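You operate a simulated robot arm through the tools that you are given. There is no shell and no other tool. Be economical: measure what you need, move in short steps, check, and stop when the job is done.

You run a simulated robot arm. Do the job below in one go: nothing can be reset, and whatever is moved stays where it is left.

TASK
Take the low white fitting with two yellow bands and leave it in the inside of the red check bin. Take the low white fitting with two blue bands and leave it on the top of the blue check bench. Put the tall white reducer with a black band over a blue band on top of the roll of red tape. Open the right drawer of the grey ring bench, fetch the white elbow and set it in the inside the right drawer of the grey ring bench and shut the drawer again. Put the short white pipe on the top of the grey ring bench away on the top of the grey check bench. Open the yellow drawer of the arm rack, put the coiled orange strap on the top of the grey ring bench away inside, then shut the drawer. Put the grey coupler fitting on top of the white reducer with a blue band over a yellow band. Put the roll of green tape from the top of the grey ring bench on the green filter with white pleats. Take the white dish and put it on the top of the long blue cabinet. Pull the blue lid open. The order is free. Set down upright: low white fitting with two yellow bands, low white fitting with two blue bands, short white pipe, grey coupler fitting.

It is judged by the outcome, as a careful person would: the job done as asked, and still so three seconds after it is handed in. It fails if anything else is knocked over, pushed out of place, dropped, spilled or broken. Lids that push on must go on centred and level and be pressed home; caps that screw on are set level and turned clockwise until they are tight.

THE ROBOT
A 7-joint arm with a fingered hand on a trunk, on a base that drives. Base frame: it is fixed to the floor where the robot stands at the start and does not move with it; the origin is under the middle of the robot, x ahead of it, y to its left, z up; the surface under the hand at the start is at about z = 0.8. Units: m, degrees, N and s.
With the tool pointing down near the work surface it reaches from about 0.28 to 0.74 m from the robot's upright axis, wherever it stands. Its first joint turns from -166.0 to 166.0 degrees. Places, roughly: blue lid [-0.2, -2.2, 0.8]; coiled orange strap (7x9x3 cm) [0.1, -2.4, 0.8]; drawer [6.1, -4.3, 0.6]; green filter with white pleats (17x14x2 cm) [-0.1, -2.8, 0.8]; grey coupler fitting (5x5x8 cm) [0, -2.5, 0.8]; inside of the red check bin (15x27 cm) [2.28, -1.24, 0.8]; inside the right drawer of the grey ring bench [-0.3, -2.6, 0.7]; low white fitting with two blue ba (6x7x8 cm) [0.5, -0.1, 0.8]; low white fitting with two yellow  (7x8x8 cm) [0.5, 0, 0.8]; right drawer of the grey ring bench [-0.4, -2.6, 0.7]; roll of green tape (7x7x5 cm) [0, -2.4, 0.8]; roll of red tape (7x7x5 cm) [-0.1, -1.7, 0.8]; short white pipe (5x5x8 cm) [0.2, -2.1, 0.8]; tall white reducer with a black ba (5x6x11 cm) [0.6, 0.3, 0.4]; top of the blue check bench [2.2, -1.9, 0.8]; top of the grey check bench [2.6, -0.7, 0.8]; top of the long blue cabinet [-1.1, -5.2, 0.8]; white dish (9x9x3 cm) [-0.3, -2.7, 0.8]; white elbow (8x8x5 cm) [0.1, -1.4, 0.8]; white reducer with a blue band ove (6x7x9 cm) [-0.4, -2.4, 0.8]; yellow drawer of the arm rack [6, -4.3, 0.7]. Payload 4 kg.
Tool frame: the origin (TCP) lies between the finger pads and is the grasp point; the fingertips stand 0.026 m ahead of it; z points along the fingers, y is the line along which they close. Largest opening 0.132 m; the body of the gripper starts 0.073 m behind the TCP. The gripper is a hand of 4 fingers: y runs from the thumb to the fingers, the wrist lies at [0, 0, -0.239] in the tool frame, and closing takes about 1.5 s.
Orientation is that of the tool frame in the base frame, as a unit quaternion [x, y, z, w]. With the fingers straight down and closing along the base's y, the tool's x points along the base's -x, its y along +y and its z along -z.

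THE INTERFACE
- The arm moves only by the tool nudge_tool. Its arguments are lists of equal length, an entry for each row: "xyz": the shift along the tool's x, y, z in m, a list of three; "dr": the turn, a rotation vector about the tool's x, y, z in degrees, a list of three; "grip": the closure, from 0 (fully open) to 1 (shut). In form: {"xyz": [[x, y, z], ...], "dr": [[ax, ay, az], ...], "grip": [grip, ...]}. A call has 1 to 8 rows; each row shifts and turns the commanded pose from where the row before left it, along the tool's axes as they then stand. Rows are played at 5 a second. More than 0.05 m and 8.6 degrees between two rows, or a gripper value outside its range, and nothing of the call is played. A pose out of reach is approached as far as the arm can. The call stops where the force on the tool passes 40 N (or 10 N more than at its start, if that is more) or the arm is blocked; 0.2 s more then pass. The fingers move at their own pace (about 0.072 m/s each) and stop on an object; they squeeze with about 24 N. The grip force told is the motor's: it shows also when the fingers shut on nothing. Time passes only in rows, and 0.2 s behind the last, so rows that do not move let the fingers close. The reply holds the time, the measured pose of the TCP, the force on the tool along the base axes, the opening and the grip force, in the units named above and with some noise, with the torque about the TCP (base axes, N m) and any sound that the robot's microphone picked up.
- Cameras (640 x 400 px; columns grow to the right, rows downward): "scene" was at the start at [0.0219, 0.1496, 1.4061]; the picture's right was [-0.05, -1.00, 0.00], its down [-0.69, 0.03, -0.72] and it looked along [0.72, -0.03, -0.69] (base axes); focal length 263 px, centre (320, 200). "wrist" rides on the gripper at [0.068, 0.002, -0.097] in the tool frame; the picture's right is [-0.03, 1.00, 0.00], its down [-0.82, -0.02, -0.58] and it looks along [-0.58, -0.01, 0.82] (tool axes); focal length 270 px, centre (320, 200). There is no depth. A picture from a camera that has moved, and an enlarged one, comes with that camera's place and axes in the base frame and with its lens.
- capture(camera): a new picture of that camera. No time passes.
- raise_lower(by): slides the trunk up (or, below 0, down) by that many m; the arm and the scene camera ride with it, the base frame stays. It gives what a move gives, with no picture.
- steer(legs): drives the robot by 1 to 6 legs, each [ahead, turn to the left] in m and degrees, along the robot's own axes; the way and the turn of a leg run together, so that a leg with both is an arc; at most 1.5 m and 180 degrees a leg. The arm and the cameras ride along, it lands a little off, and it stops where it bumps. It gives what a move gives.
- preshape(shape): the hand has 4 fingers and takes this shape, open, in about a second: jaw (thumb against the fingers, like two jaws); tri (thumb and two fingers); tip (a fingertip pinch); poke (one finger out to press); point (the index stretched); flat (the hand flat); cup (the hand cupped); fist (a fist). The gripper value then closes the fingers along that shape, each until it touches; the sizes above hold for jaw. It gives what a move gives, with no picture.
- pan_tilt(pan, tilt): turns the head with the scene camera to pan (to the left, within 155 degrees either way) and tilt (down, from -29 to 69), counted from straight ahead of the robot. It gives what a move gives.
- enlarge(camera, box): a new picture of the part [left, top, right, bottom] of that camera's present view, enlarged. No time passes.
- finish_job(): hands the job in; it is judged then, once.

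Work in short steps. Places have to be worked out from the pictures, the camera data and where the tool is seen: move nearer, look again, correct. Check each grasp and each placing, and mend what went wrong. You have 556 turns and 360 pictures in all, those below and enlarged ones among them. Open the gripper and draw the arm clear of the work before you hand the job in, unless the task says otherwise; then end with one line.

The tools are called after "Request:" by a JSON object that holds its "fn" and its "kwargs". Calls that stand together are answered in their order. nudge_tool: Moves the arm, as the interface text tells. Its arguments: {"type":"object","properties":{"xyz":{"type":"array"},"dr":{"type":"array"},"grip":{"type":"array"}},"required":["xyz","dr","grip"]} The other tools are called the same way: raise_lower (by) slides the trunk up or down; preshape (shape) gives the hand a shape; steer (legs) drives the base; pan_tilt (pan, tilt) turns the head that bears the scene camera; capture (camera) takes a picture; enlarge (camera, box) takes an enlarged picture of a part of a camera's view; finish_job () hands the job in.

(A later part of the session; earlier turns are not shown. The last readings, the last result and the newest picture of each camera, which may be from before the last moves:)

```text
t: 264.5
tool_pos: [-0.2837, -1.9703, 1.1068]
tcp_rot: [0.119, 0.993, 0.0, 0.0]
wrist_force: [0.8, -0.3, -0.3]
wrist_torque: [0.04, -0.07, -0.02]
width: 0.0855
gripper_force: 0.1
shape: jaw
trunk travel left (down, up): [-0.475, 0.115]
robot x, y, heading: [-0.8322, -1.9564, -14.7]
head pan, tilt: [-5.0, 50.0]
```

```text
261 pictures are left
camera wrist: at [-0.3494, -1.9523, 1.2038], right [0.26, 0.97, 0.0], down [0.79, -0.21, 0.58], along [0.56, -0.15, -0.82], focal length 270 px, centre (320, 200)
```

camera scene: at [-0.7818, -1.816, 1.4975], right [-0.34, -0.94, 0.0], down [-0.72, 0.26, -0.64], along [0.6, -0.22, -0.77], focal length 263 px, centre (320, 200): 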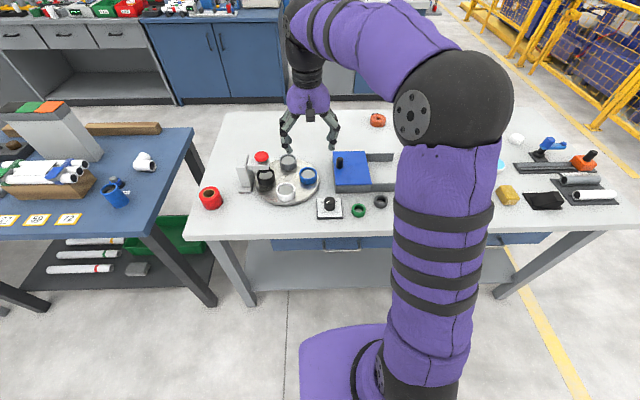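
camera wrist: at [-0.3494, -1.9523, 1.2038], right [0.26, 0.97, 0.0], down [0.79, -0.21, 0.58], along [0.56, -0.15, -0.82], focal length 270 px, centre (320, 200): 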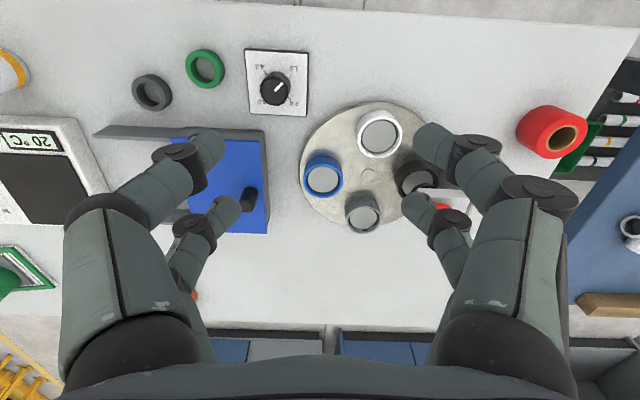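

Knob at ~[-0.158,-2.111]. I'll bring the hand over it with the knob between the far finger pair, partially closed, then lower.

Request:
{"fn": "nudge_tool", "kwargs": {"xyz": [[-0.034, -0.026, 0], [-0.034, -0.026, 0], [-0.034, -0.026, 0], [-0.033, -0.026, 0], [0, 0, 0.04], [0, 0, 0.04], [0, 0, 0.04], [0, 0, 0.03]], "dr": [[0, 0, 0], [0, 0, 0], [0, 0, 0], [0, 0, 0], [0, 0, 0], [0, 0, 0], [0, 0, 0], [0, 0, 0]], "grip": [0.5, 0.5, 0.5, 0.5, 0.5, 0.5, 0.5, 0.5]}}

Request:
{"fn": "capture", "kwargs": {"camera": "wrist"}}

Request:
{"fn": "enlarge", "kwargs": {"camera": "scene", "box": [290, 100, 420, 230]}}

```text
t: 266.3
tool_pos: [-0.1769, -2.1056, 0.9553]
tcp_rot: [0.12, 0.993, 0.0, -0.001]
wrist_force: [-0.1, 0.3, -0.3]
wrist_torque: [-0.03, 0.01, -0.01]
width: 0.0666
gripper_force: 0.1
shape: jaw
trunk travel left (down, up): [-0.475, 0.115]
robot x, y, heading: [-0.8329, -1.9549, -14.8]
head pan, tilt: [-5.0, 50.0]
```

```text
260 pictures are left
camera wrist: at [-0.2434, -2.0865, 1.053], right [0.26, 0.97, 0.0], down [0.79, -0.21, 0.58], along [0.56, -0.15, -0.82], focal length 270 px, centre (320, 200)
```

wrist: 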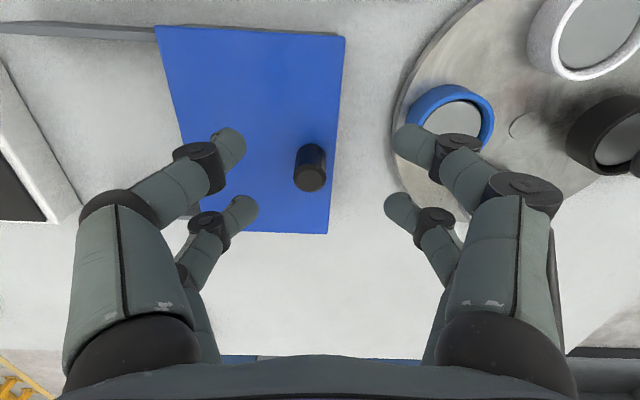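

```text
3.08 times, centred on (355, 165) of scene
camera zoom: at [-0.7816, -1.8161, 1.4975], right [-0.34, -0.94, 0.0], down [-0.72, 0.26, -0.64], along [0.6, -0.22, -0.77], focal length 810 px, centre (212, 308)
```

zoom: 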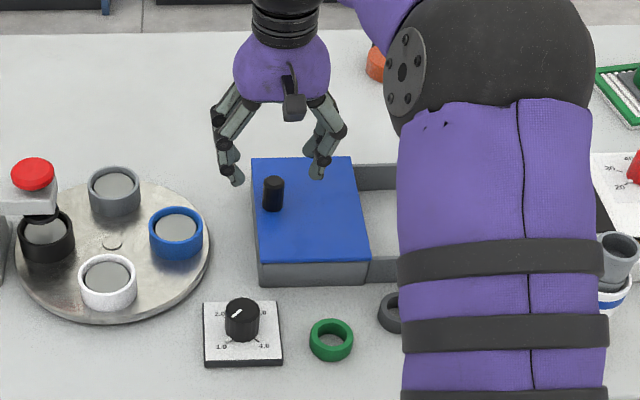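

Close a bit more to keep clear of the blue cup, centre on the knob and descend.

Request:
{"fn": "nudge_tool", "kwargs": {"xyz": [[-0.006, -0.007, 0], [0, 0, 0], [0, 0, 0.02], [0, 0, 0.02], [0, 0, 0.015]], "dr": [[0, 0, 0], [0, 0, 0], [0, 0, 0], [0, 0, 0], [0, 0, 0]], "grip": [0.6, 0.66, 0.68, 0.68, 0.68]}}

Request:
{"fn": "capture", "kwargs": {"camera": "wrist"}}

Request:
{"fn": "enlarge", "kwargs": {"camera": "scene", "box": [290, 100, 420, 230]}}

```text
t: 267.5
tool_pos: [-0.1727, -2.1118, 0.9024]
tcp_rot: [0.118, 0.993, 0.0, 0.0]
wrist_force: [-1.4, 0.1, 1.2]
wrist_torque: [0.02, -0.03, -0.03]
width: 0.0425
gripper_force: 0.1
shape: jaw
trunk travel left (down, up): [-0.475, 0.115]
robot x, y, heading: [-0.8325, -1.9513, -15.0]
head pan, tilt: [-5.0, 50.0]
```

```text
258 pictures are left
camera wrist: at [-0.2387, -2.0929, 0.9986], right [0.26, 0.97, 0.0], down [0.79, -0.21, 0.58], along [0.56, -0.15, -0.82], focal length 270 px, centre (320, 200)
```

wrist: 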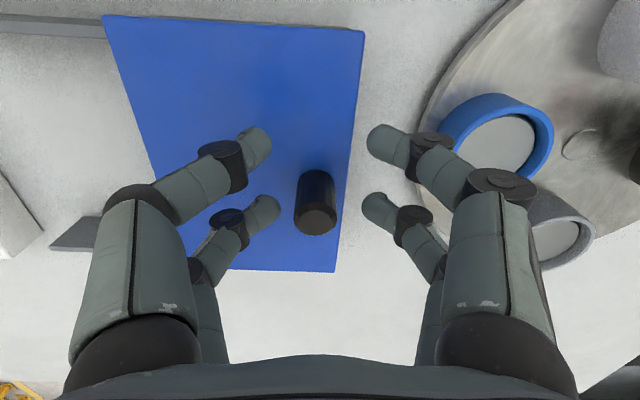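

```text
3.08 times, centred on (355, 165) of scene
camera zoom: at [-0.7816, -1.8161, 1.4975], right [-0.34, -0.94, 0.0], down [-0.72, 0.26, -0.64], along [0.6, -0.22, -0.77], focal length 810 px, centre (212, 308)
```

zoom: 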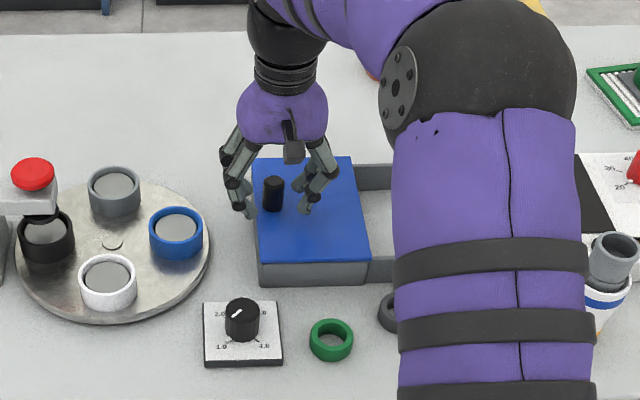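

Knob sits between the far pair. Lower 1.5 cm and pull toward the south along the rails.

Request:
{"fn": "nudge_tool", "kwargs": {"xyz": [[0, 0, 0.014], [0, -0.01, 0], [0.001, -0.012, 0], [0.001, -0.012, 0], [0.001, -0.012, 0]], "dr": [[0, 0, 0], [0, 0, 0], [0, 0, 0], [0, 0, 0], [0, 0, 0]], "grip": [0.68, 0.68, 0.68, 0.68, 0.68]}}

Request:
{"fn": "capture", "kwargs": {"camera": "wrist"}}

Request:
{"fn": "enlarge", "kwargs": {"camera": "scene", "box": [290, 100, 420, 230]}}

```text
t: 268.7
tool_pos: [-0.1854, -2.1578, 0.887]
tcp_rot: [0.12, 0.993, 0.0, 0.0]
wrist_force: [-0.5, 0.0, 0.8]
wrist_torque: [0.01, 0.02, -0.02]
width: 0.0427
gripper_force: 0.1
shape: jaw
trunk travel left (down, up): [-0.475, 0.115]
robot x, y, heading: [-0.834, -1.9554, -14.8]
head pan, tilt: [-5.0, 50.0]
```

```text
256 pictures are left
camera wrist: at [-0.2526, -2.1388, 0.9841], right [0.26, 0.96, 0.0], down [0.79, -0.21, 0.58], along [0.56, -0.15, -0.82], focal length 270 px, centre (320, 200)
```

wrist: 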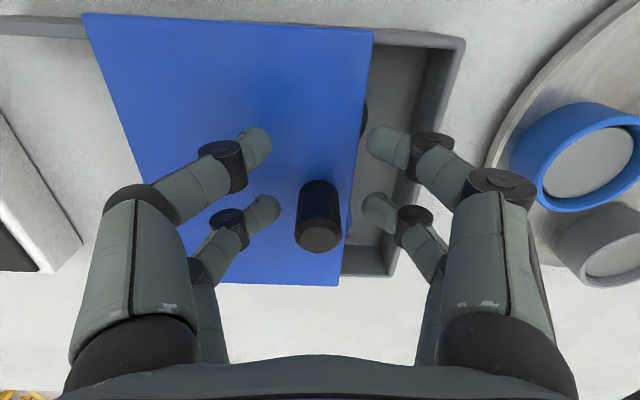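

```text
3.08 times, centred on (355, 165) of scene
camera zoom: at [-0.7817, -1.816, 1.4975], right [-0.34, -0.94, 0.0], down [-0.72, 0.26, -0.64], along [0.6, -0.22, -0.77], focal length 810 px, centre (212, 308)
```

zoom: 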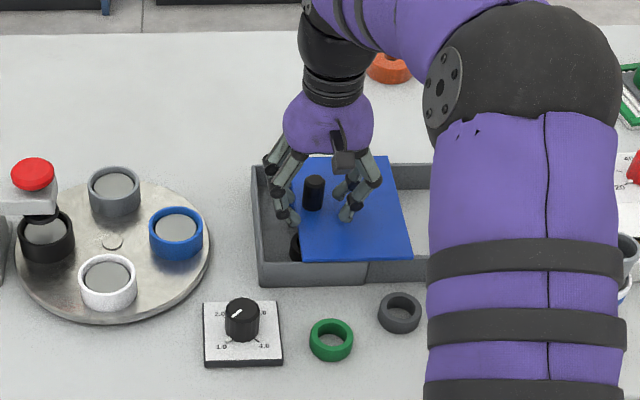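

The lid slides. Continue another ~7 cm.

Request:
{"fn": "nudge_tool", "kwargs": {"xyz": [[0.001, -0.014, 0], [0.001, -0.014, 0], [0.001, -0.014, 0], [0.001, -0.014, 0], [0.001, -0.012, 0]], "dr": [[0, 0, 0], [0, 0, 0], [0, 0, 0], [0, 0, 0], [0, 0, 0]], "grip": [0.68, 0.68, 0.68, 0.68, 0.68]}}

Request:
{"fn": "enlarge", "kwargs": {"camera": "scene", "box": [290, 100, 420, 230]}}

Request:
{"fn": "capture", "kwargs": {"camera": "wrist"}}

```text
t: 269.9
tool_pos: [-0.207, -2.2204, 0.8873]
tcp_rot: [0.12, 0.993, 0.0, -0.001]
wrist_force: [0.7, -0.4, -0.5]
wrist_torque: [0.01, 0.0, 0.02]
width: 0.0427
gripper_force: 0.1
shape: jaw
trunk travel left (down, up): [-0.475, 0.115]
robot x, y, heading: [-0.8332, -1.9522, -14.6]
head pan, tilt: [-5.0, 50.0]
```

```text
3.08 times, centred on (355, 165) of scene
camera zoom: at [-0.7817, -1.8161, 1.4975], right [-0.34, -0.94, 0.0], down [-0.72, 0.26, -0.64], along [0.6, -0.22, -0.77], focal length 810 px, centre (212, 308)
```

zoom: 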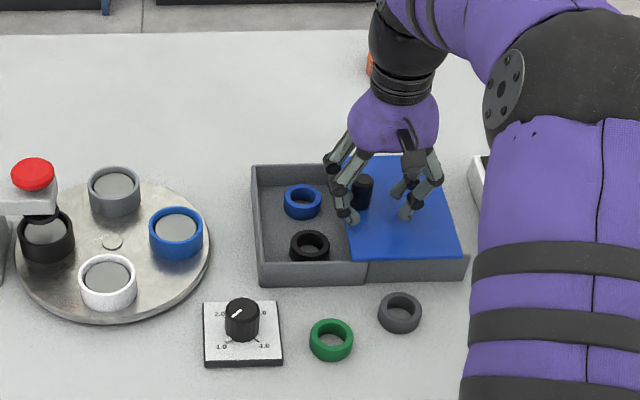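

```text
253 pictures are left
camera wrist: at [-0.2735, -2.2021, 0.9842], right [0.26, 0.97, 0.0], down [0.79, -0.21, 0.58], along [0.56, -0.15, -0.82], focal length 270 px, centre (320, 200)
```

wrist: 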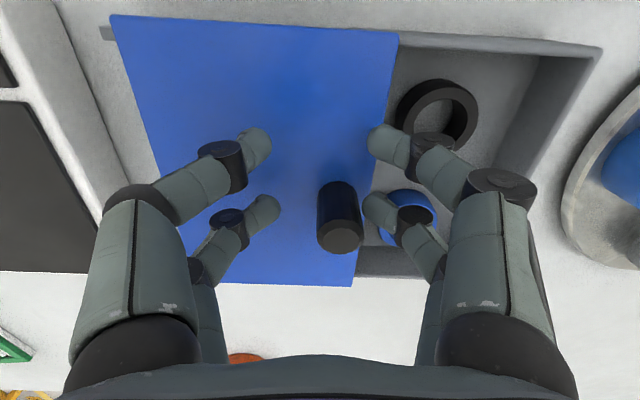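

Nearly fully open; ~1 cm more until the end stop.

Request:
{"fn": "nudge_tool", "kwargs": {"xyz": [[0, -0.006, 0], [0, -0.006, 0], [0, -0.004, 0]], "dr": [[0, 0, 0], [0, 0, 0], [0, 0, 0]], "grip": [0.68, 0.68, 0.68]}}

Request:
{"fn": "enlarge", "kwargs": {"camera": "scene", "box": [290, 100, 420, 230]}}

```text
t: 270.7
tool_pos: [-0.2123, -2.2373, 0.8868]
tcp_rot: [0.119, 0.993, 0.0, 0.0]
wrist_force: [0.5, -0.5, -0.2]
wrist_torque: [0.03, 0.01, -0.02]
width: 0.0425
gripper_force: 0.0
shape: jaw
trunk travel left (down, up): [-0.475, 0.115]
robot x, y, heading: [-0.8395, -1.952, -14.7]
head pan, tilt: [-5.0, 50.0]
```

```text
3.08 times, centred on (355, 165) of scene
camera zoom: at [-0.7817, -1.8161, 1.4975], right [-0.34, -0.94, 0.0], down [-0.72, 0.26, -0.64], along [0.6, -0.22, -0.77], focal length 810 px, centre (212, 308)
```

zoom: 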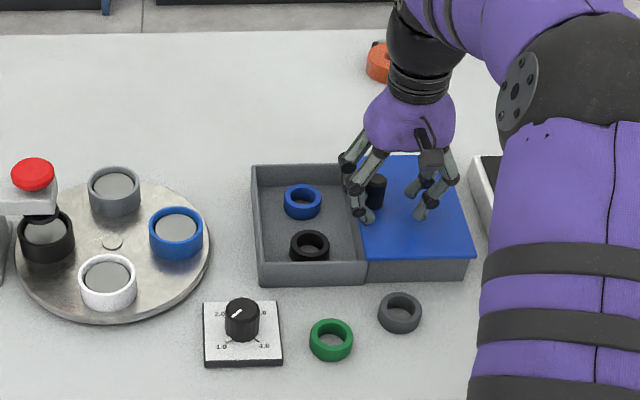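

The lid is fully open. Free the knob, rise, and reposition for the dish at ~[-0.285,-2.69].

Request:
{"fn": "nudge_tool", "kwargs": {"xyz": [[0, 0.008, 0], [0, 0, -0.03], [0, 0, -0.05], [0, 0, -0.05], [0, 0, -0.05], [0, 0, -0.04]], "dr": [[0, 0, 0], [0, 0, 0], [0, 0, 0], [0, 0, 0], [0, 0, 0], [0, 0, 0]], "grip": [0.66, 0.6, 0.5, 0.3, 0.1, 0]}}

Request:
{"fn": "steer", "kwargs": {"legs": [[-0.35, 0], [0, -86], [0.59, 0], [0, 87], [0.34, 0]]}}

Request:
{"fn": "pan_tilt", "kwargs": {"pan": -5, "tilt": 50}}

Request:
{"fn": "capture", "kwargs": {"camera": "scene"}}

Request:
{"fn": "capture", "kwargs": {"camera": "wrist"}}

```text
t: 272.1
tool_pos: [-0.2101, -2.2293, 1.1076]
tcp_rot: [0.119, 0.993, 0.0, 0.0]
wrist_force: [0.1, 0.6, 0.2]
wrist_torque: [-0.01, 0.04, 0.0]
width: 0.1316
gripper_force: 0.1
shape: jaw
trunk travel left (down, up): [-0.475, 0.115]
robot x, y, heading: [-0.834, -1.9566, -14.9]
head pan, tilt: [-5.0, 50.0]
```

```text
t: 287.3
tool_pos: [-0.303, -2.7637, 1.1076]
tcp_rot: [0.101, 0.995, 0.0, -0.001]
wrist_force: [0.2, 0.2, 0.5]
wrist_torque: [-0.01, 0.02, 0.02]
width: 0.132
gripper_force: 0.0
shape: jaw
trunk travel left (down, up): [-0.475, 0.115]
robot x, y, heading: [-0.9381, -2.5162, -13.0]
head pan, tilt: [-5.0, 50.0]
```

```text
t: 287.9
tool_pos: [-0.3029, -2.7647, 1.1075]
tcp_rot: [0.101, 0.995, 0.0, 0.0]
wrist_force: [-0.3, 0.7, -0.1]
wrist_torque: [-0.01, 0.0, 0.0]
width: 0.1319
gripper_force: 0.0
shape: jaw
trunk travel left (down, up): [-0.475, 0.115]
robot x, y, heading: [-0.9386, -2.513, -13.0]
head pan, tilt: [-5.0, 50.0]
```

```text
251 pictures are left
camera scene: at [-0.8892, -2.3729, 1.4975], right [-0.31, -0.95, 0.0], down [-0.73, 0.24, -0.64], along [0.61, -0.2, -0.77], focal length 263 px, centre (320, 200)
```

scene: 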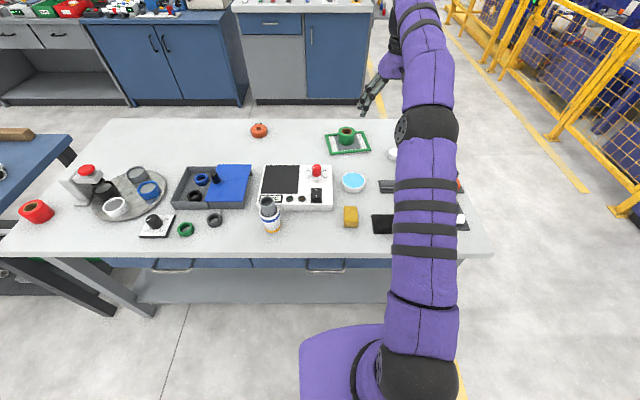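

```text
250 pictures are left
camera wrist: at [-0.3699, -2.7489, 1.2041], right [0.23, 0.97, 0.0], down [0.8, -0.18, 0.58], along [0.56, -0.13, -0.82], focal length 270 px, centre (320, 200)
```

wrist: 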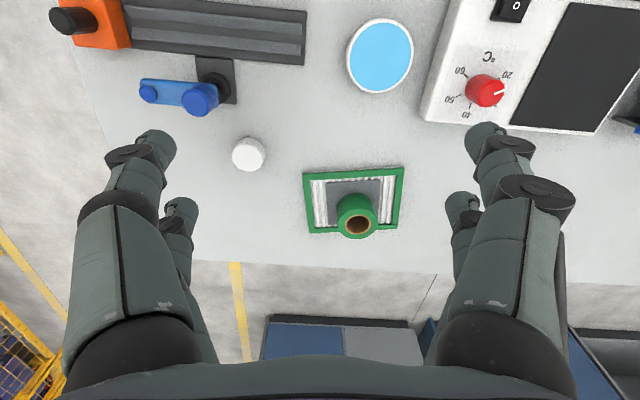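

The dish sits close to the white instrument, so I'll grip it along the front-back direction: rotate the hand by 90°.

Request:
{"fn": "nudge_tool", "kwargs": {"xyz": [[0, 0, 0], [0, 0, 0], [0, 0, 0], [0, 0, 0], [0, 0, 0], [0, 0, 0], [0, 0, 0], [0, 0, 0]], "dr": [[0, 0, 8.2], [0, 0, 8.2], [0, 0, 8.2], [0, 0, 8.2], [0, 0, 8.2], [0, 0, 8.2], [0, 0, 8.2], [0, 0, 8.2]], "grip": [0, 0, 0, 0, 0, 0, 0, 0]}}

Request:
{"fn": "nudge_tool", "kwargs": {"xyz": [[0, 0, 0], [0, 0, 0], [0, 0, 0], [0.025, 0, 0.03], [0.025, 0, 0.03], [0.022, -0.003, 0.03]], "dr": [[0, 0, 8.2], [0, 0, 8.2], [0, 0, 8.2], [0, 0, 0], [0, 0, 0], [0, 0, 0]], "grip": [0, 0, 0, 0, 0, 0]}}

Request:
{"fn": "capture", "kwargs": {"camera": "wrist"}}

```text
t: 289.7
tool_pos: [-0.3027, -2.7648, 1.1078]
tcp_rot: [0.625, 0.781, -0.001, 0.0]
wrist_force: [0.6, 0.0, -0.1]
wrist_torque: [-0.01, 0.01, 0.0]
width: 0.1319
gripper_force: 0.0
shape: jaw
trunk travel left (down, up): [-0.475, 0.115]
robot x, y, heading: [-0.9417, -2.5112, -12.7]
head pan, tilt: [-5.0, 50.0]
```

```text
t: 291.1
tool_pos: [-0.2909, -2.6925, 1.0177]
tcp_rot: [0.776, 0.63, 0.0, 0.001]
wrist_force: [1.0, 0.2, 0.0]
wrist_torque: [-0.02, 0.0, 0.05]
width: 0.1318
gripper_force: 0.1
shape: jaw
trunk travel left (down, up): [-0.475, 0.115]
robot x, y, heading: [-0.9407, -2.5136, -12.9]
head pan, tilt: [-5.0, 50.0]
```

```text
249 pictures are left
camera wrist: at [-0.2753, -2.6258, 1.1146], right [0.97, -0.23, 0.0], down [-0.19, -0.79, 0.58], along [-0.13, -0.56, -0.82], focal length 270 px, centre (320, 200)
```

wrist: 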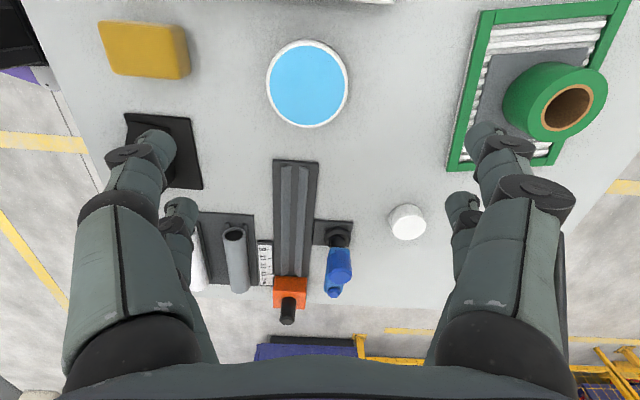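

Correct by ~1 cm each way and descend to the dish; finger gaps look free.

Request:
{"fn": "nudge_tool", "kwargs": {"xyz": [[0.011, -0.012, 0.03], [0, 0, 0.045], [0, 0, 0.045], [0, 0, 0.03]], "dr": [[0, 0, 0], [0, 0, 0], [0, 0, 0], [0, 0, 0]], "grip": [0.05, 0.08, 0.1, 0.1]}}

Request:
{"fn": "capture", "kwargs": {"camera": "wrist"}}

Request:
{"fn": "enlarge", "kwargs": {"camera": "scene", "box": [290, 110, 430, 240]}}

```text
t: 292.1
tool_pos: [-0.3012, -2.6808, 0.8678]
tcp_rot: [0.776, 0.631, 0.0, 0.001]
wrist_force: [0.4, -0.7, -0.4]
wrist_torque: [0.01, -0.03, 0.01]
width: 0.119
gripper_force: 0.0
shape: jaw
trunk travel left (down, up): [-0.475, 0.115]
robot x, y, heading: [-0.9387, -2.5155, -12.8]
head pan, tilt: [-5.0, 50.0]
```

```text
248 pictures are left
camera wrist: at [-0.2859, -2.6139, 0.9638], right [0.97, -0.23, 0.0], down [-0.19, -0.79, 0.58], along [-0.13, -0.56, -0.82], focal length 270 px, centre (320, 200)
```

wrist: 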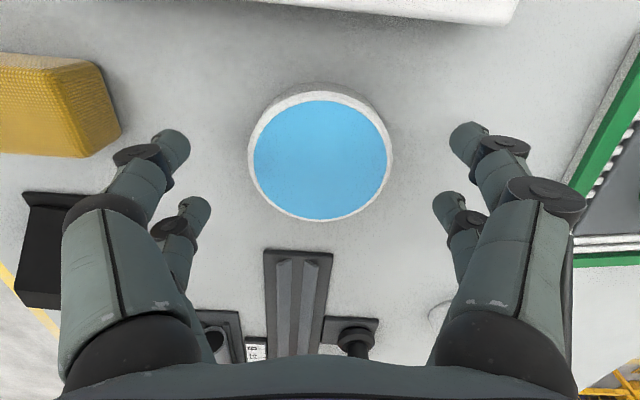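

```text
3.08 times, centred on (360, 175) of scene
camera zoom: at [-0.8891, -2.3728, 1.4975], right [-0.31, -0.95, 0.0], down [-0.73, 0.24, -0.64], along [0.61, -0.2, -0.77], focal length 810 px, centre (197, 277)
```

zoom: 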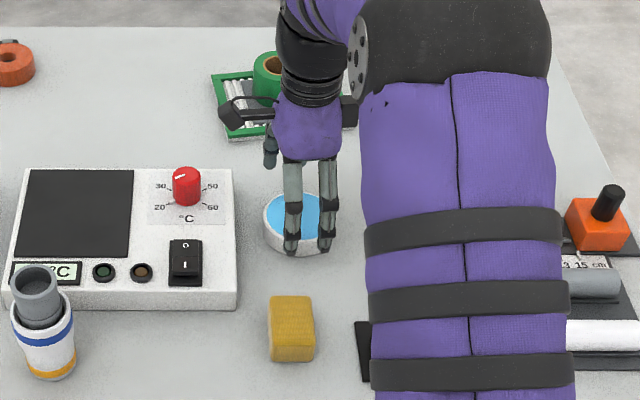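

Well centred. Descend to 0.829 and close.

Request:
{"fn": "nudge_tool", "kwargs": {"xyz": [[0.005, 0, 0.02], [0, 0, 0.017], [0, 0, 0], [0, 0, 0], [0, 0, 0], [0, 0, 0]], "dr": [[0, 0, 0], [0, 0, 0], [0, 0, 0], [0, 0, 0], [0, 0, 0], [0, 0, 0]], "grip": [0.1, 0.1, 0.25, 0.35, 0.5, 0.5]}}

Request:
{"fn": "capture", "kwargs": {"camera": "wrist"}}

```text
t: 293.5
tool_pos: [-0.2999, -2.6766, 0.8299]
tcp_rot: [0.776, 0.631, 0.001, -0.001]
wrist_force: [0.4, 0.7, -0.6]
wrist_torque: [0.03, 0.0, 0.01]
width: 0.0703
gripper_force: 0.1
shape: jaw
trunk travel left (down, up): [-0.475, 0.115]
robot x, y, heading: [-0.9381, -2.5111, -13.2]
head pan, tilt: [-5.0, 50.0]
```

```text
246 pictures are left
camera wrist: at [-0.2839, -2.6087, 0.9272], right [0.97, -0.23, 0.0], down [-0.19, -0.79, 0.58], along [-0.13, -0.56, -0.82], focal length 270 px, centre (320, 200)
```

wrist: 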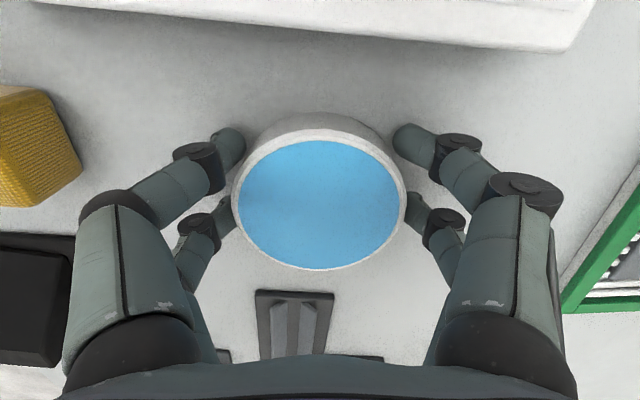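

Request:
{"fn": "nudge_tool", "kwargs": {"xyz": [[0, 0, 0], [0, 0, 0], [0, 0, 0], [0, 0, 0]], "dr": [[0, 0, 0], [0, 0, 0], [0, 0, 0], [0, 0, 0]], "grip": [0.55, 0.6, 0.65, 0.65]}}

Request:
{"fn": "capture", "kwargs": {"camera": "wrist"}}

```text
t: 294.5
tool_pos: [-0.2989, -2.6768, 0.8315]
tcp_rot: [0.777, 0.63, 0.0, 0.0]
wrist_force: [0.3, 2.0, 0.0]
wrist_torque: [0.05, -0.02, -0.01]
width: 0.0585
gripper_force: 24.2
shape: jaw
trunk travel left (down, up): [-0.475, 0.115]
robot x, y, heading: [-0.9388, -2.5142, -13.0]
head pan, tilt: [-5.0, 50.0]
```

```text
245 pictures are left
camera wrist: at [-0.2838, -2.6086, 0.9271], right [0.97, -0.23, 0.0], down [-0.19, -0.79, 0.58], along [-0.13, -0.56, -0.82], focal length 270 px, centre (320, 200)
```

wrist: 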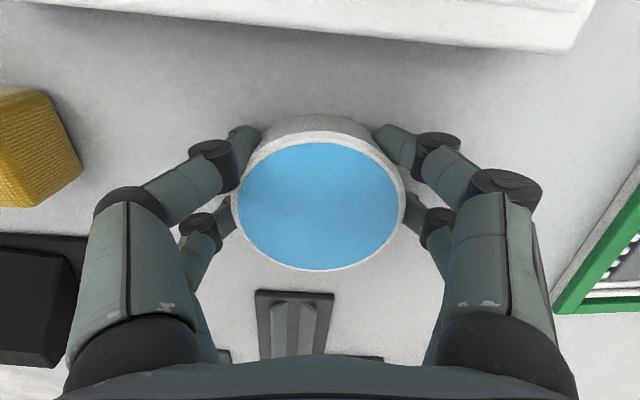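

Held at 24 N, level. Lift slowly.

Request:
{"fn": "nudge_tool", "kwargs": {"xyz": [[0, 0, -0.008], [0, 0, -0.015], [0, 0, -0.02], [0, 0, -0.02], [0, 0, -0.02], [0, 0, -0.02], [0, 0, -0.015], [0, 0, -0.008]], "dr": [[0, 0, 0], [0, 0, 0], [0, 0, 0], [0, 0, 0], [0, 0, 0], [0, 0, 0], [0, 0, 0], [0, 0, 0]], "grip": [0.65, 0.65, 0.65, 0.65, 0.65, 0.65, 0.65, 0.65]}}

Request:
{"fn": "capture", "kwargs": {"camera": "wrist"}}

Request:
{"fn": "enlarge", "kwargs": {"camera": "scene", "box": [290, 110, 430, 240]}}

```text
t: 296.3
tool_pos: [-0.2996, -2.6762, 0.9567]
tcp_rot: [0.776, 0.63, 0.0, 0.0]
wrist_force: [-0.2, -0.2, -4.7]
wrist_torque: [0.06, 0.0, 0.01]
width: 0.0582
gripper_force: 24.0
shape: jaw
trunk travel left (down, up): [-0.475, 0.115]
robot x, y, heading: [-0.9368, -2.513, -13.2]
head pan, tilt: [-5.0, 50.0]
```

```text
244 pictures are left
camera wrist: at [-0.2846, -2.6083, 1.0535], right [0.97, -0.23, 0.0], down [-0.19, -0.79, 0.58], along [-0.13, -0.56, -0.82], focal length 270 px, centre (320, 200)
```

wrist: 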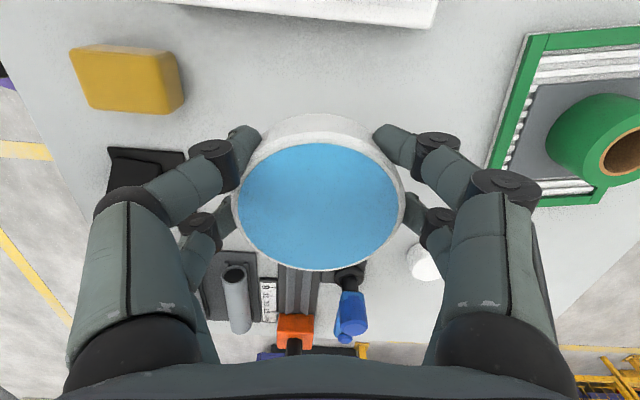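

```text
3.08 times, centred on (360, 175) of scene
camera zoom: at [-0.8888, -2.3729, 1.4974], right [-0.31, -0.95, 0.0], down [-0.73, 0.24, -0.64], along [0.61, -0.2, -0.77], focal length 810 px, centre (197, 277)
```

zoom: 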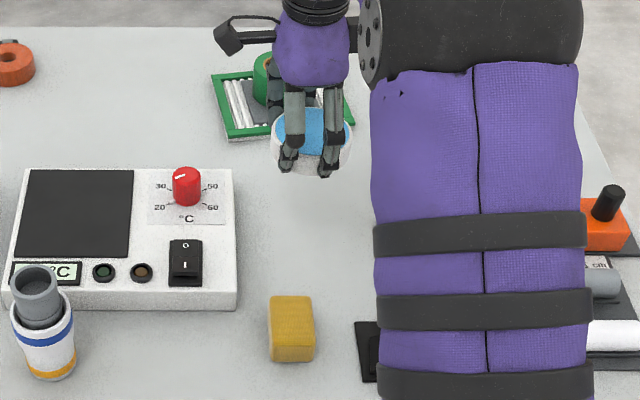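

Dish held level (≈0.5 kg). Raise a little and drive toward the long blue cabinet to the south.

Request:
{"fn": "nudge_tool", "kwargs": {"xyz": [[0, 0, -0.01], [0, 0, -0.02], [0, 0, -0.02], [0, 0, -0.01]], "dr": [[0, 0, 0], [0, 0, 0], [0, 0, 0], [0, 0, 0]], "grip": [0.65, 0.65, 0.65, 0.65]}}

Request:
{"fn": "steer", "kwargs": {"legs": [[-0.4, 0], [0, -80], [1.0, 0]]}}

Request:
{"fn": "pan_tilt", "kwargs": {"pan": 0, "tilt": 30}}

Request:
{"fn": "capture", "kwargs": {"camera": "scene"}}

Request:
{"fn": "capture", "kwargs": {"camera": "wrist"}}

```text
t: 297.3
tool_pos: [-0.3002, -2.6763, 1.0184]
tcp_rot: [0.776, 0.63, 0.0, 0.001]
wrist_force: [0.0, 0.5, -5.0]
wrist_torque: [0.08, -0.04, -0.01]
width: 0.0584
gripper_force: 23.4
shape: jaw
trunk travel left (down, up): [-0.475, 0.115]
robot x, y, heading: [-0.9359, -2.5117, -13.0]
head pan, tilt: [-5.0, 50.0]
```

```text
t: 308.4
tool_pos: [-1.4494, -4.0785, 1.0171]
tcp_rot: [1.0, -0.019, 0.0, -0.001]
wrist_force: [0.2, 0.3, -4.4]
wrist_torque: [0.01, -0.03, 0.03]
width: 0.0581
gripper_force: 24.5
shape: jaw
trunk travel left (down, up): [-0.475, 0.115]
robot x, y, heading: [-1.3933, -3.4213, -93.2]
head pan, tilt: [-5.0, 50.0]
```

```text
t: 309.3
tool_pos: [-1.4491, -4.0781, 1.0175]
tcp_rot: [1.0, -0.019, -0.001, 0.0]
wrist_force: [-0.4, 0.3, -4.9]
wrist_torque: [-0.02, -0.06, -0.01]
width: 0.058
gripper_force: 23.8
shape: jaw
trunk travel left (down, up): [-0.475, 0.115]
robot x, y, heading: [-1.3931, -3.4173, -93.7]
head pan, tilt: [0.0, 30.0]
```

```text
242 pictures are left
camera scene: at [-1.243, -3.4606, 1.5269], right [-1.0, 0.06, 0.0], down [0.03, 0.5, -0.87], along [-0.05, -0.86, -0.5], focal length 263 px, centre (320, 200)
```

scene: 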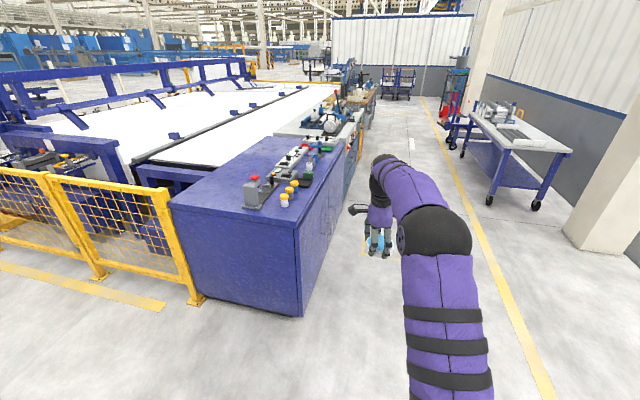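

```text
241 pictures are left
camera wrist: at [-1.3804, -4.0819, 1.1137], right [-0.06, -1.0, 0.0], down [-0.81, 0.05, 0.58], along [-0.58, 0.04, -0.82], focal length 270 px, centre (320, 200)
```

wrist: 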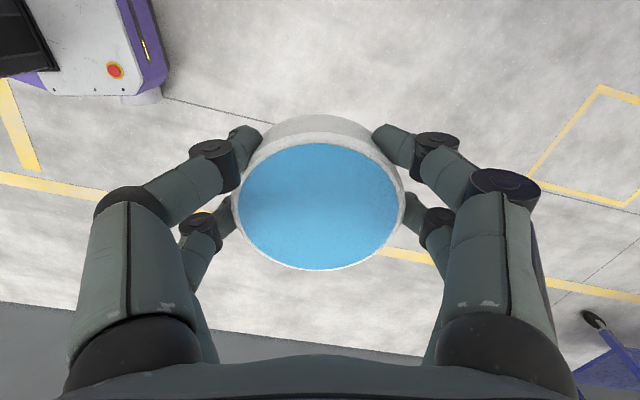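

Free area on the cabinet's top: east of the button box near the north end, ~[-0.78,-4.74]. Drive to [-0.55,-4.19] and face the end.

Request:
{"fn": "raise_lower", "kwargs": {"by": 0.06}}

Request:
{"fn": "steer", "kwargs": {"legs": [[0, 51], [0.6, 0], [0.54, 0], [0, -70]]}}

Request:
{"fn": "pan_tilt", "kwargs": {"pan": 0, "tilt": 45}}

Request:
{"fn": "capture", "kwargs": {"camera": "scene"}}

Request:
{"fn": "capture", "kwargs": {"camera": "wrist"}}

```text
t: 310.3
tool_pos: [-1.4492, -4.0778, 1.0759]
tcp_rot: [1.0, -0.019, 0.0, 0.0]
wrist_force: [-0.3, 0.0, -5.8]
wrist_torque: [0.01, -0.04, 0.02]
width: 0.0578
gripper_force: 23.6
shape: jaw
trunk travel left (down, up): [-0.535, 0.055]
robot x, y, heading: [-1.3886, -3.4237, -93.2]
head pan, tilt: [0.0, 30.0]
```

```text
t: 322.3
tool_pos: [-0.7795, -4.804, 1.076]
tcp_rot: [0.986, -0.166, 0.0, -0.001]
wrist_force: [0.4, -0.3, -4.7]
wrist_torque: [-0.02, -0.03, 0.0]
width: 0.0572
gripper_force: 24.2
shape: jaw
trunk travel left (down, up): [-0.535, 0.055]
robot x, y, heading: [-0.5406, -4.1918, -110.4]
head pan, tilt: [0.0, 30.0]
```

```text
t: 323.1
tool_pos: [-0.7808, -4.8041, 1.0766]
tcp_rot: [0.986, -0.165, 0.0, 0.0]
wrist_force: [0.3, -0.6, -4.9]
wrist_torque: [-0.05, -0.05, -0.03]
width: 0.0571
gripper_force: 24.3
shape: jaw
trunk travel left (down, up): [-0.535, 0.055]
robot x, y, heading: [-0.5355, -4.1849, -110.3]
head pan, tilt: [0.0, 45.0]
```

```text
240 pictures are left
camera scene: at [-0.4013, -4.2647, 1.5644], right [-0.94, 0.35, 0.0], down [0.25, 0.66, -0.71], along [-0.25, -0.66, -0.71], focal length 263 px, centre (320, 200)
```

scene: 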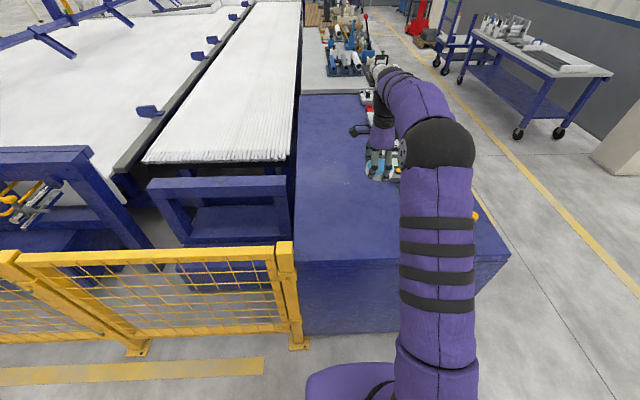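

```text
239 pictures are left
camera wrist: at [-0.7166, -4.8274, 1.1737], right [-0.35, -0.94, 0.0], down [-0.76, 0.29, 0.58], along [-0.54, 0.2, -0.82], focal length 270 px, centre (320, 200)
```

wrist: 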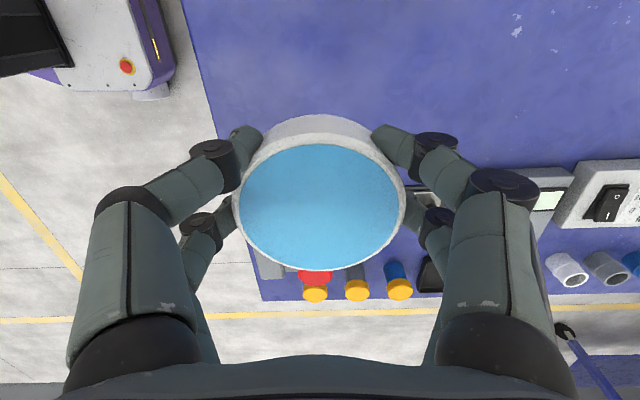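

The spot straight below is free cabinet top. Lower slowly.

Request:
{"fn": "nudge_tool", "kwargs": {"xyz": [[0, 0, 0.015], [0, 0, 0.03], [0, 0, 0.03], [0, 0, 0.03], [0, 0, 0.03], [0, 0, 0.03], [0, 0, 0.025], [0, 0, 0.015]], "dr": [[0, 0, 0], [0, 0, 0], [0, 0, 0], [0, 0, 0], [0, 0, 0], [0, 0, 0], [0, 0, 0], [0, 0, 0]], "grip": [0.65, 0.65, 0.65, 0.65, 0.65, 0.65, 0.65, 0.65]}}

Request:
{"fn": "enlarge", "kwargs": {"camera": "scene", "box": [290, 90, 450, 280]}}

Request:
{"fn": "capture", "kwargs": {"camera": "wrist"}}

```text
t: 324.9
tool_pos: [-0.7806, -4.8027, 0.8735]
tcp_rot: [0.986, -0.166, -0.001, 0.0]
wrist_force: [-0.3, -0.1, -5.7]
wrist_torque: [-0.01, -0.03, 0.0]
width: 0.0571
gripper_force: 24.0
shape: jaw
trunk travel left (down, up): [-0.535, 0.055]
robot x, y, heading: [-0.5364, -4.1895, -110.1]
head pan, tilt: [0.0, 45.0]
```

```text
2.11 times, centred on (370, 185) of scene
camera zoom: at [-0.4013, -4.2649, 1.5644], right [-0.94, 0.35, 0.0], down [0.25, 0.66, -0.71], along [-0.25, -0.66, -0.71], focal length 554 px, centre (215, 232)
```

zoom: 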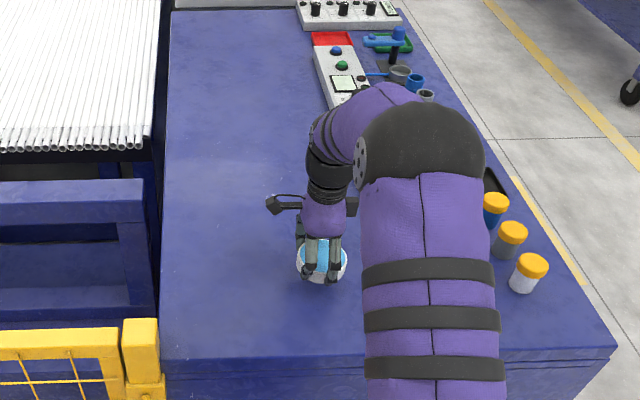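

```text
237 pictures are left
camera wrist: at [-0.7168, -4.8269, 0.9695], right [-0.35, -0.94, 0.0], down [-0.76, 0.29, 0.58], along [-0.54, 0.2, -0.82], focal length 270 px, centre (320, 200)
```

wrist: 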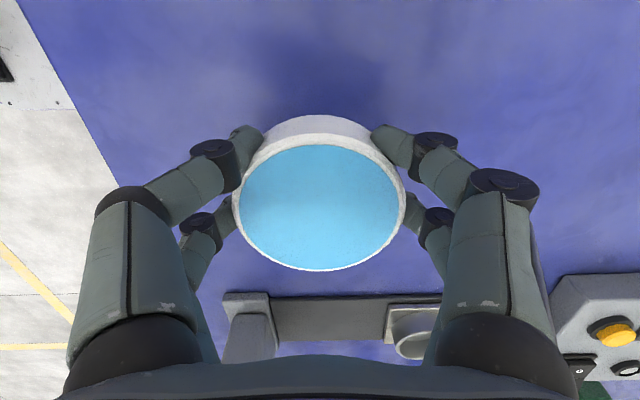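

Request:
{"fn": "nudge_tool", "kwargs": {"xyz": [[0, 0, 0.01], [0, 0, 0.01], [0, 0, 0.008], [0, 0, 0.005], [0, 0, 0.004], [0, 0, 0.003]], "dr": [[0, 0, 0], [0, 0, 0], [0, 0, 0], [0, 0, 0], [0, 0, 0], [0, 0, 0]], "grip": [0.65, 0.65, 0.65, 0.65, 0.65, 0.65]}}

```text
t: 326.2
tool_pos: [-0.7805, -4.8027, 0.8321]
tcp_rot: [0.986, -0.166, 0.0, 0.0]
wrist_force: [-1.2, -0.2, -5.3]
wrist_torque: [-0.07, -0.07, -0.01]
width: 0.0572
gripper_force: 24.0
shape: jaw
trunk travel left (down, up): [-0.535, 0.055]
robot x, y, heading: [-0.5355, -4.1919, -110.1]
head pan, tilt: [0.0, 45.0]
```

Not yet in contact; continue in 3 mm steps.

Request:
{"fn": "nudge_tool", "kwargs": {"xyz": [[0, 0, 0.003], [0, 0, 0.003]], "dr": [[0, 0, 0], [0, 0, 0]], "grip": [0.65, 0.65]}}

Request:
{"fn": "enlarge", "kwargs": {"camera": "scene", "box": [350, 170, 400, 220]}}

```text
t: 326.9
tool_pos: [-0.7816, -4.8048, 0.8296]
tcp_rot: [0.986, -0.166, -0.001, 0.002]
wrist_force: [-0.7, 2.8, 20.0]
wrist_torque: [0.28, -0.01, -0.01]
width: 0.0566
gripper_force: 23.7
shape: jaw
trunk travel left (down, up): [-0.535, 0.055]
robot x, y, heading: [-0.5361, -4.193, -110.3]
head pan, tilt: [0.0, 45.0]
```

```text
8.00 times, centred on (375, 195) of scene
camera zoom: at [-0.4004, -4.2623, 1.5649], right [-0.94, 0.35, 0.0], down [0.25, 0.66, -0.71], along [-0.25, -0.66, -0.71], focal length 2105 px, centre (-120, 240)
```

zoom: 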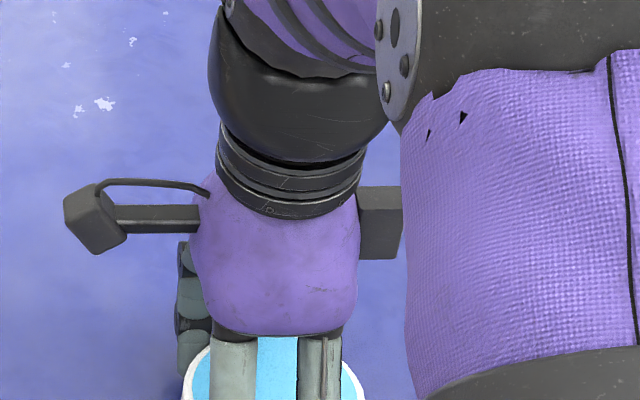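

Contact at 20 N. Ease off 1 mm, release slowly, then rise.

Request:
{"fn": "nudge_tool", "kwargs": {"xyz": [[0, 0, -0.001], [0, 0, 0], [0, 0, 0], [0, 0, 0], [0, 0, 0]], "dr": [[0, 0, 0], [0, 0, 0], [0, 0, 0], [0, 0, 0], [0, 0, 0]], "grip": [0.6, 0.5, 0.4, 0.25, 0.15]}}

Request:
{"fn": "capture", "kwargs": {"camera": "wrist"}}

```text
t: 328.1
tool_pos: [-0.7786, -4.8028, 0.8258]
tcp_rot: [0.986, -0.165, 0.0, -0.001]
wrist_force: [0.5, 0.9, 4.1]
wrist_torque: [-0.23, 0.17, 0.01]
width: 0.1114
gripper_force: 0.2
shape: jaw
trunk travel left (down, up): [-0.535, 0.055]
robot x, y, heading: [-0.5365, -4.192, -110.0]
head pan, tilt: [0.0, 45.0]
```

```text
235 pictures are left
camera wrist: at [-0.7152, -4.8262, 0.9227], right [-0.35, -0.94, 0.0], down [-0.77, 0.28, 0.58], along [-0.54, 0.2, -0.82], focal length 270 px, centre (320, 200)
```

wrist: 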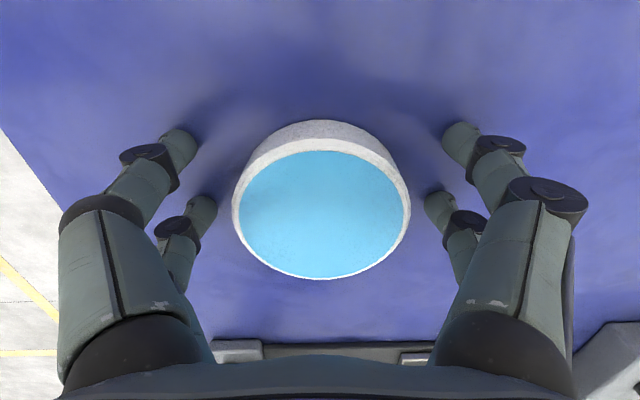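

Dish released and level. Rise, then look at it from the head camera.

Request:
{"fn": "nudge_tool", "kwargs": {"xyz": [[0, 0, -0.02], [0, 0, -0.04], [0, 0, -0.05], [0, 0, -0.05], [0, 0, -0.05]], "dr": [[0, 0, 0], [0, 0, 0], [0, 0, 0], [0, 0, 0], [0, 0, 0]], "grip": [0.15, 0.15, 0.15, 0.15, 0.15]}}

Request:
{"fn": "enlarge", "kwargs": {"camera": "scene", "box": [290, 90, 450, 280]}}

```text
t: 329.2
tool_pos: [-0.7777, -4.8038, 1.0377]
tcp_rot: [0.986, -0.165, 0.0, 0.0]
wrist_force: [0.2, 0.6, 0.0]
wrist_torque: [-0.01, 0.03, 0.01]
width: 0.1121
gripper_force: 0.1
shape: jaw
trunk travel left (down, up): [-0.535, 0.055]
robot x, y, heading: [-0.5338, -4.1924, -110.2]
head pan, tilt: [0.0, 45.0]
```

```text
2.11 times, centred on (370, 185) of scene
camera zoom: at [-0.401, -4.2642, 1.5644], right [-0.94, 0.35, 0.0], down [0.25, 0.66, -0.71], along [-0.25, -0.66, -0.71], focal length 554 px, centre (215, 232)
```

zoom: 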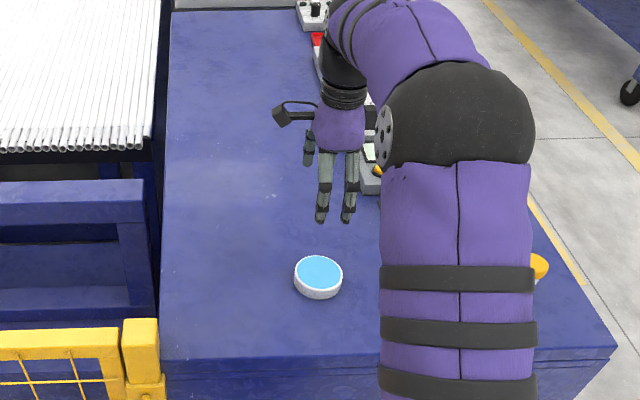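

Dish is placed. Now drive to the ring bench's west side in front of the right drawer.

Request:
{"fn": "steer", "kwargs": {"legs": [[-0.3, 0], [0, -101], [1.19, 0], [0, -59], [1.0, 0], [0, -104]]}}

Request:
{"fn": "pan_tilt", "kwargs": {"pan": 0, "tilt": 40}}

Request:
{"fn": "capture", "kwargs": {"camera": "scene"}}

```text
t: 354.1
tool_pos: [-0.8285, -2.5122, 1.0369]
tcp_rot: [0.787, 0.616, 0.0, 0.001]
wrist_force: [0.6, -0.2, -0.8]
wrist_torque: [0.01, 0.01, -0.01]
width: 0.1118
gripper_force: 0.1
shape: jaw
trunk travel left (down, up): [-0.535, 0.055]
robot x, y, heading: [-1.4644, -2.3276, -15.1]
head pan, tilt: [0.0, 45.0]
```

```text
t: 354.8
tool_pos: [-0.8274, -2.5141, 1.0363]
tcp_rot: [0.787, 0.617, 0.0, 0.0]
wrist_force: [-0.9, -0.4, 0.7]
wrist_torque: [-0.03, -0.01, -0.01]
width: 0.1121
gripper_force: 0.1
shape: jaw
trunk travel left (down, up): [-0.535, 0.055]
robot x, y, heading: [-1.4625, -2.3281, -14.9]
head pan, tilt: [0.0, 40.0]
```

```text
233 pictures are left
camera scene: at [-1.3963, -2.1863, 1.5716], right [-0.26, -0.97, 0.0], down [-0.62, 0.17, -0.77], along [0.74, -0.2, -0.64], focal length 263 px, centre (320, 200)
```

scene: 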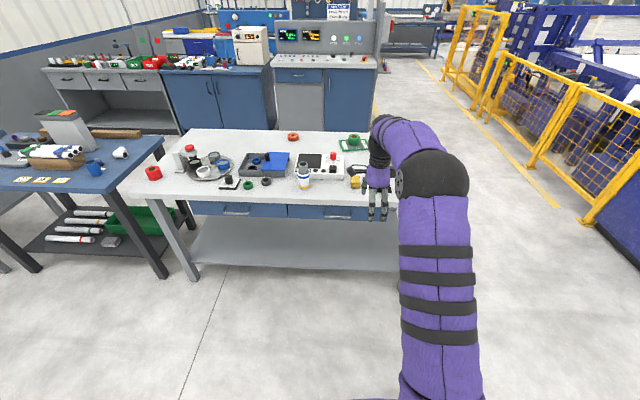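

Rotate the hand to point forward (fingers horizontal, closing vertically).

Request:
{"fn": "enlarge", "kwargs": {"camera": "scene", "box": [180, 140, 420, 290]}}

Request:
{"fn": "nudge_tool", "kwargs": {"xyz": [[0, 0, 0], [0, 0, 0], [0, 0, 0], [0, 0, 0], [0, 0, 0], [0, 0, 0]], "dr": [[-8.2, 0, 0], [-8.2, 0, 0], [-8.2, 0, 0], [-8.2, 0, 0], [-8.2, 0, 0], [-8.2, 0, 0]], "grip": [0.3, 0.4, 0.5, 0.5, 0.5, 0.5]}}

Request:
{"fn": "nudge_tool", "kwargs": {"xyz": [[0, 0, 0], [0, 0, 0], [0, 0, 0], [0, 0, 0], [0, 0, 0]], "dr": [[-8.2, 0, 0], [-8.2, 0, 0], [-8.2, 0, 0], [-8.2, 0, 0], [-8, 0, 0]], "grip": [0.5, 0.5, 0.5, 0.5, 0.5]}}

Request:
{"fn": "capture", "kwargs": {"camera": "scene"}}

```text
2.67 times, centred on (300, 215) of scene
camera zoom: at [-1.3963, -2.1863, 1.5716], right [-0.26, -0.97, 0.0], down [-0.62, 0.17, -0.77], along [0.74, -0.2, -0.64], focal length 702 px, centre (373, 160)
```

zoom: 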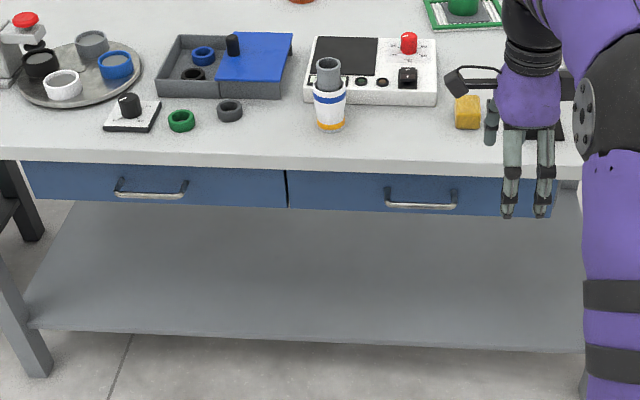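

```text
t: 356.1
tool_pos: [-0.8275, -2.5126, 1.0373]
tcp_rot: [0.716, 0.561, 0.257, 0.328]
wrist_force: [-0.4, 0.1, -0.4]
wrist_torque: [-0.02, 0.01, -0.01]
width: 0.0665
gripper_force: 0.0
shape: jaw
trunk travel left (down, up): [-0.535, 0.055]
robot x, y, heading: [-1.4563, -2.3275, -15.2]
head pan, tilt: [0.0, 40.0]
```

```text
t: 357.4
tool_pos: [-0.8277, -2.5135, 1.0373]
tcp_rot: [0.556, 0.437, 0.437, 0.556]
wrist_force: [-1.1, 0.8, 0.3]
wrist_torque: [0.01, 0.0, 0.02]
width: 0.0662
gripper_force: 0.2
shape: jaw
trunk travel left (down, up): [-0.535, 0.055]
robot x, y, heading: [-1.4579, -2.3298, -14.9]
head pan, tilt: [0.0, 40.0]
```

```text
231 pictures are left
camera scene: at [-1.3962, -2.1864, 1.5717], right [-0.26, -0.97, 0.0], down [-0.62, 0.17, -0.77], along [0.74, -0.2, -0.64], focal length 263 px, centre (320, 200)
```

scene: 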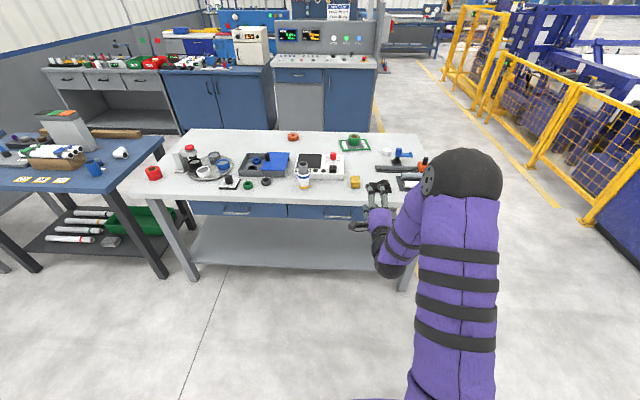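

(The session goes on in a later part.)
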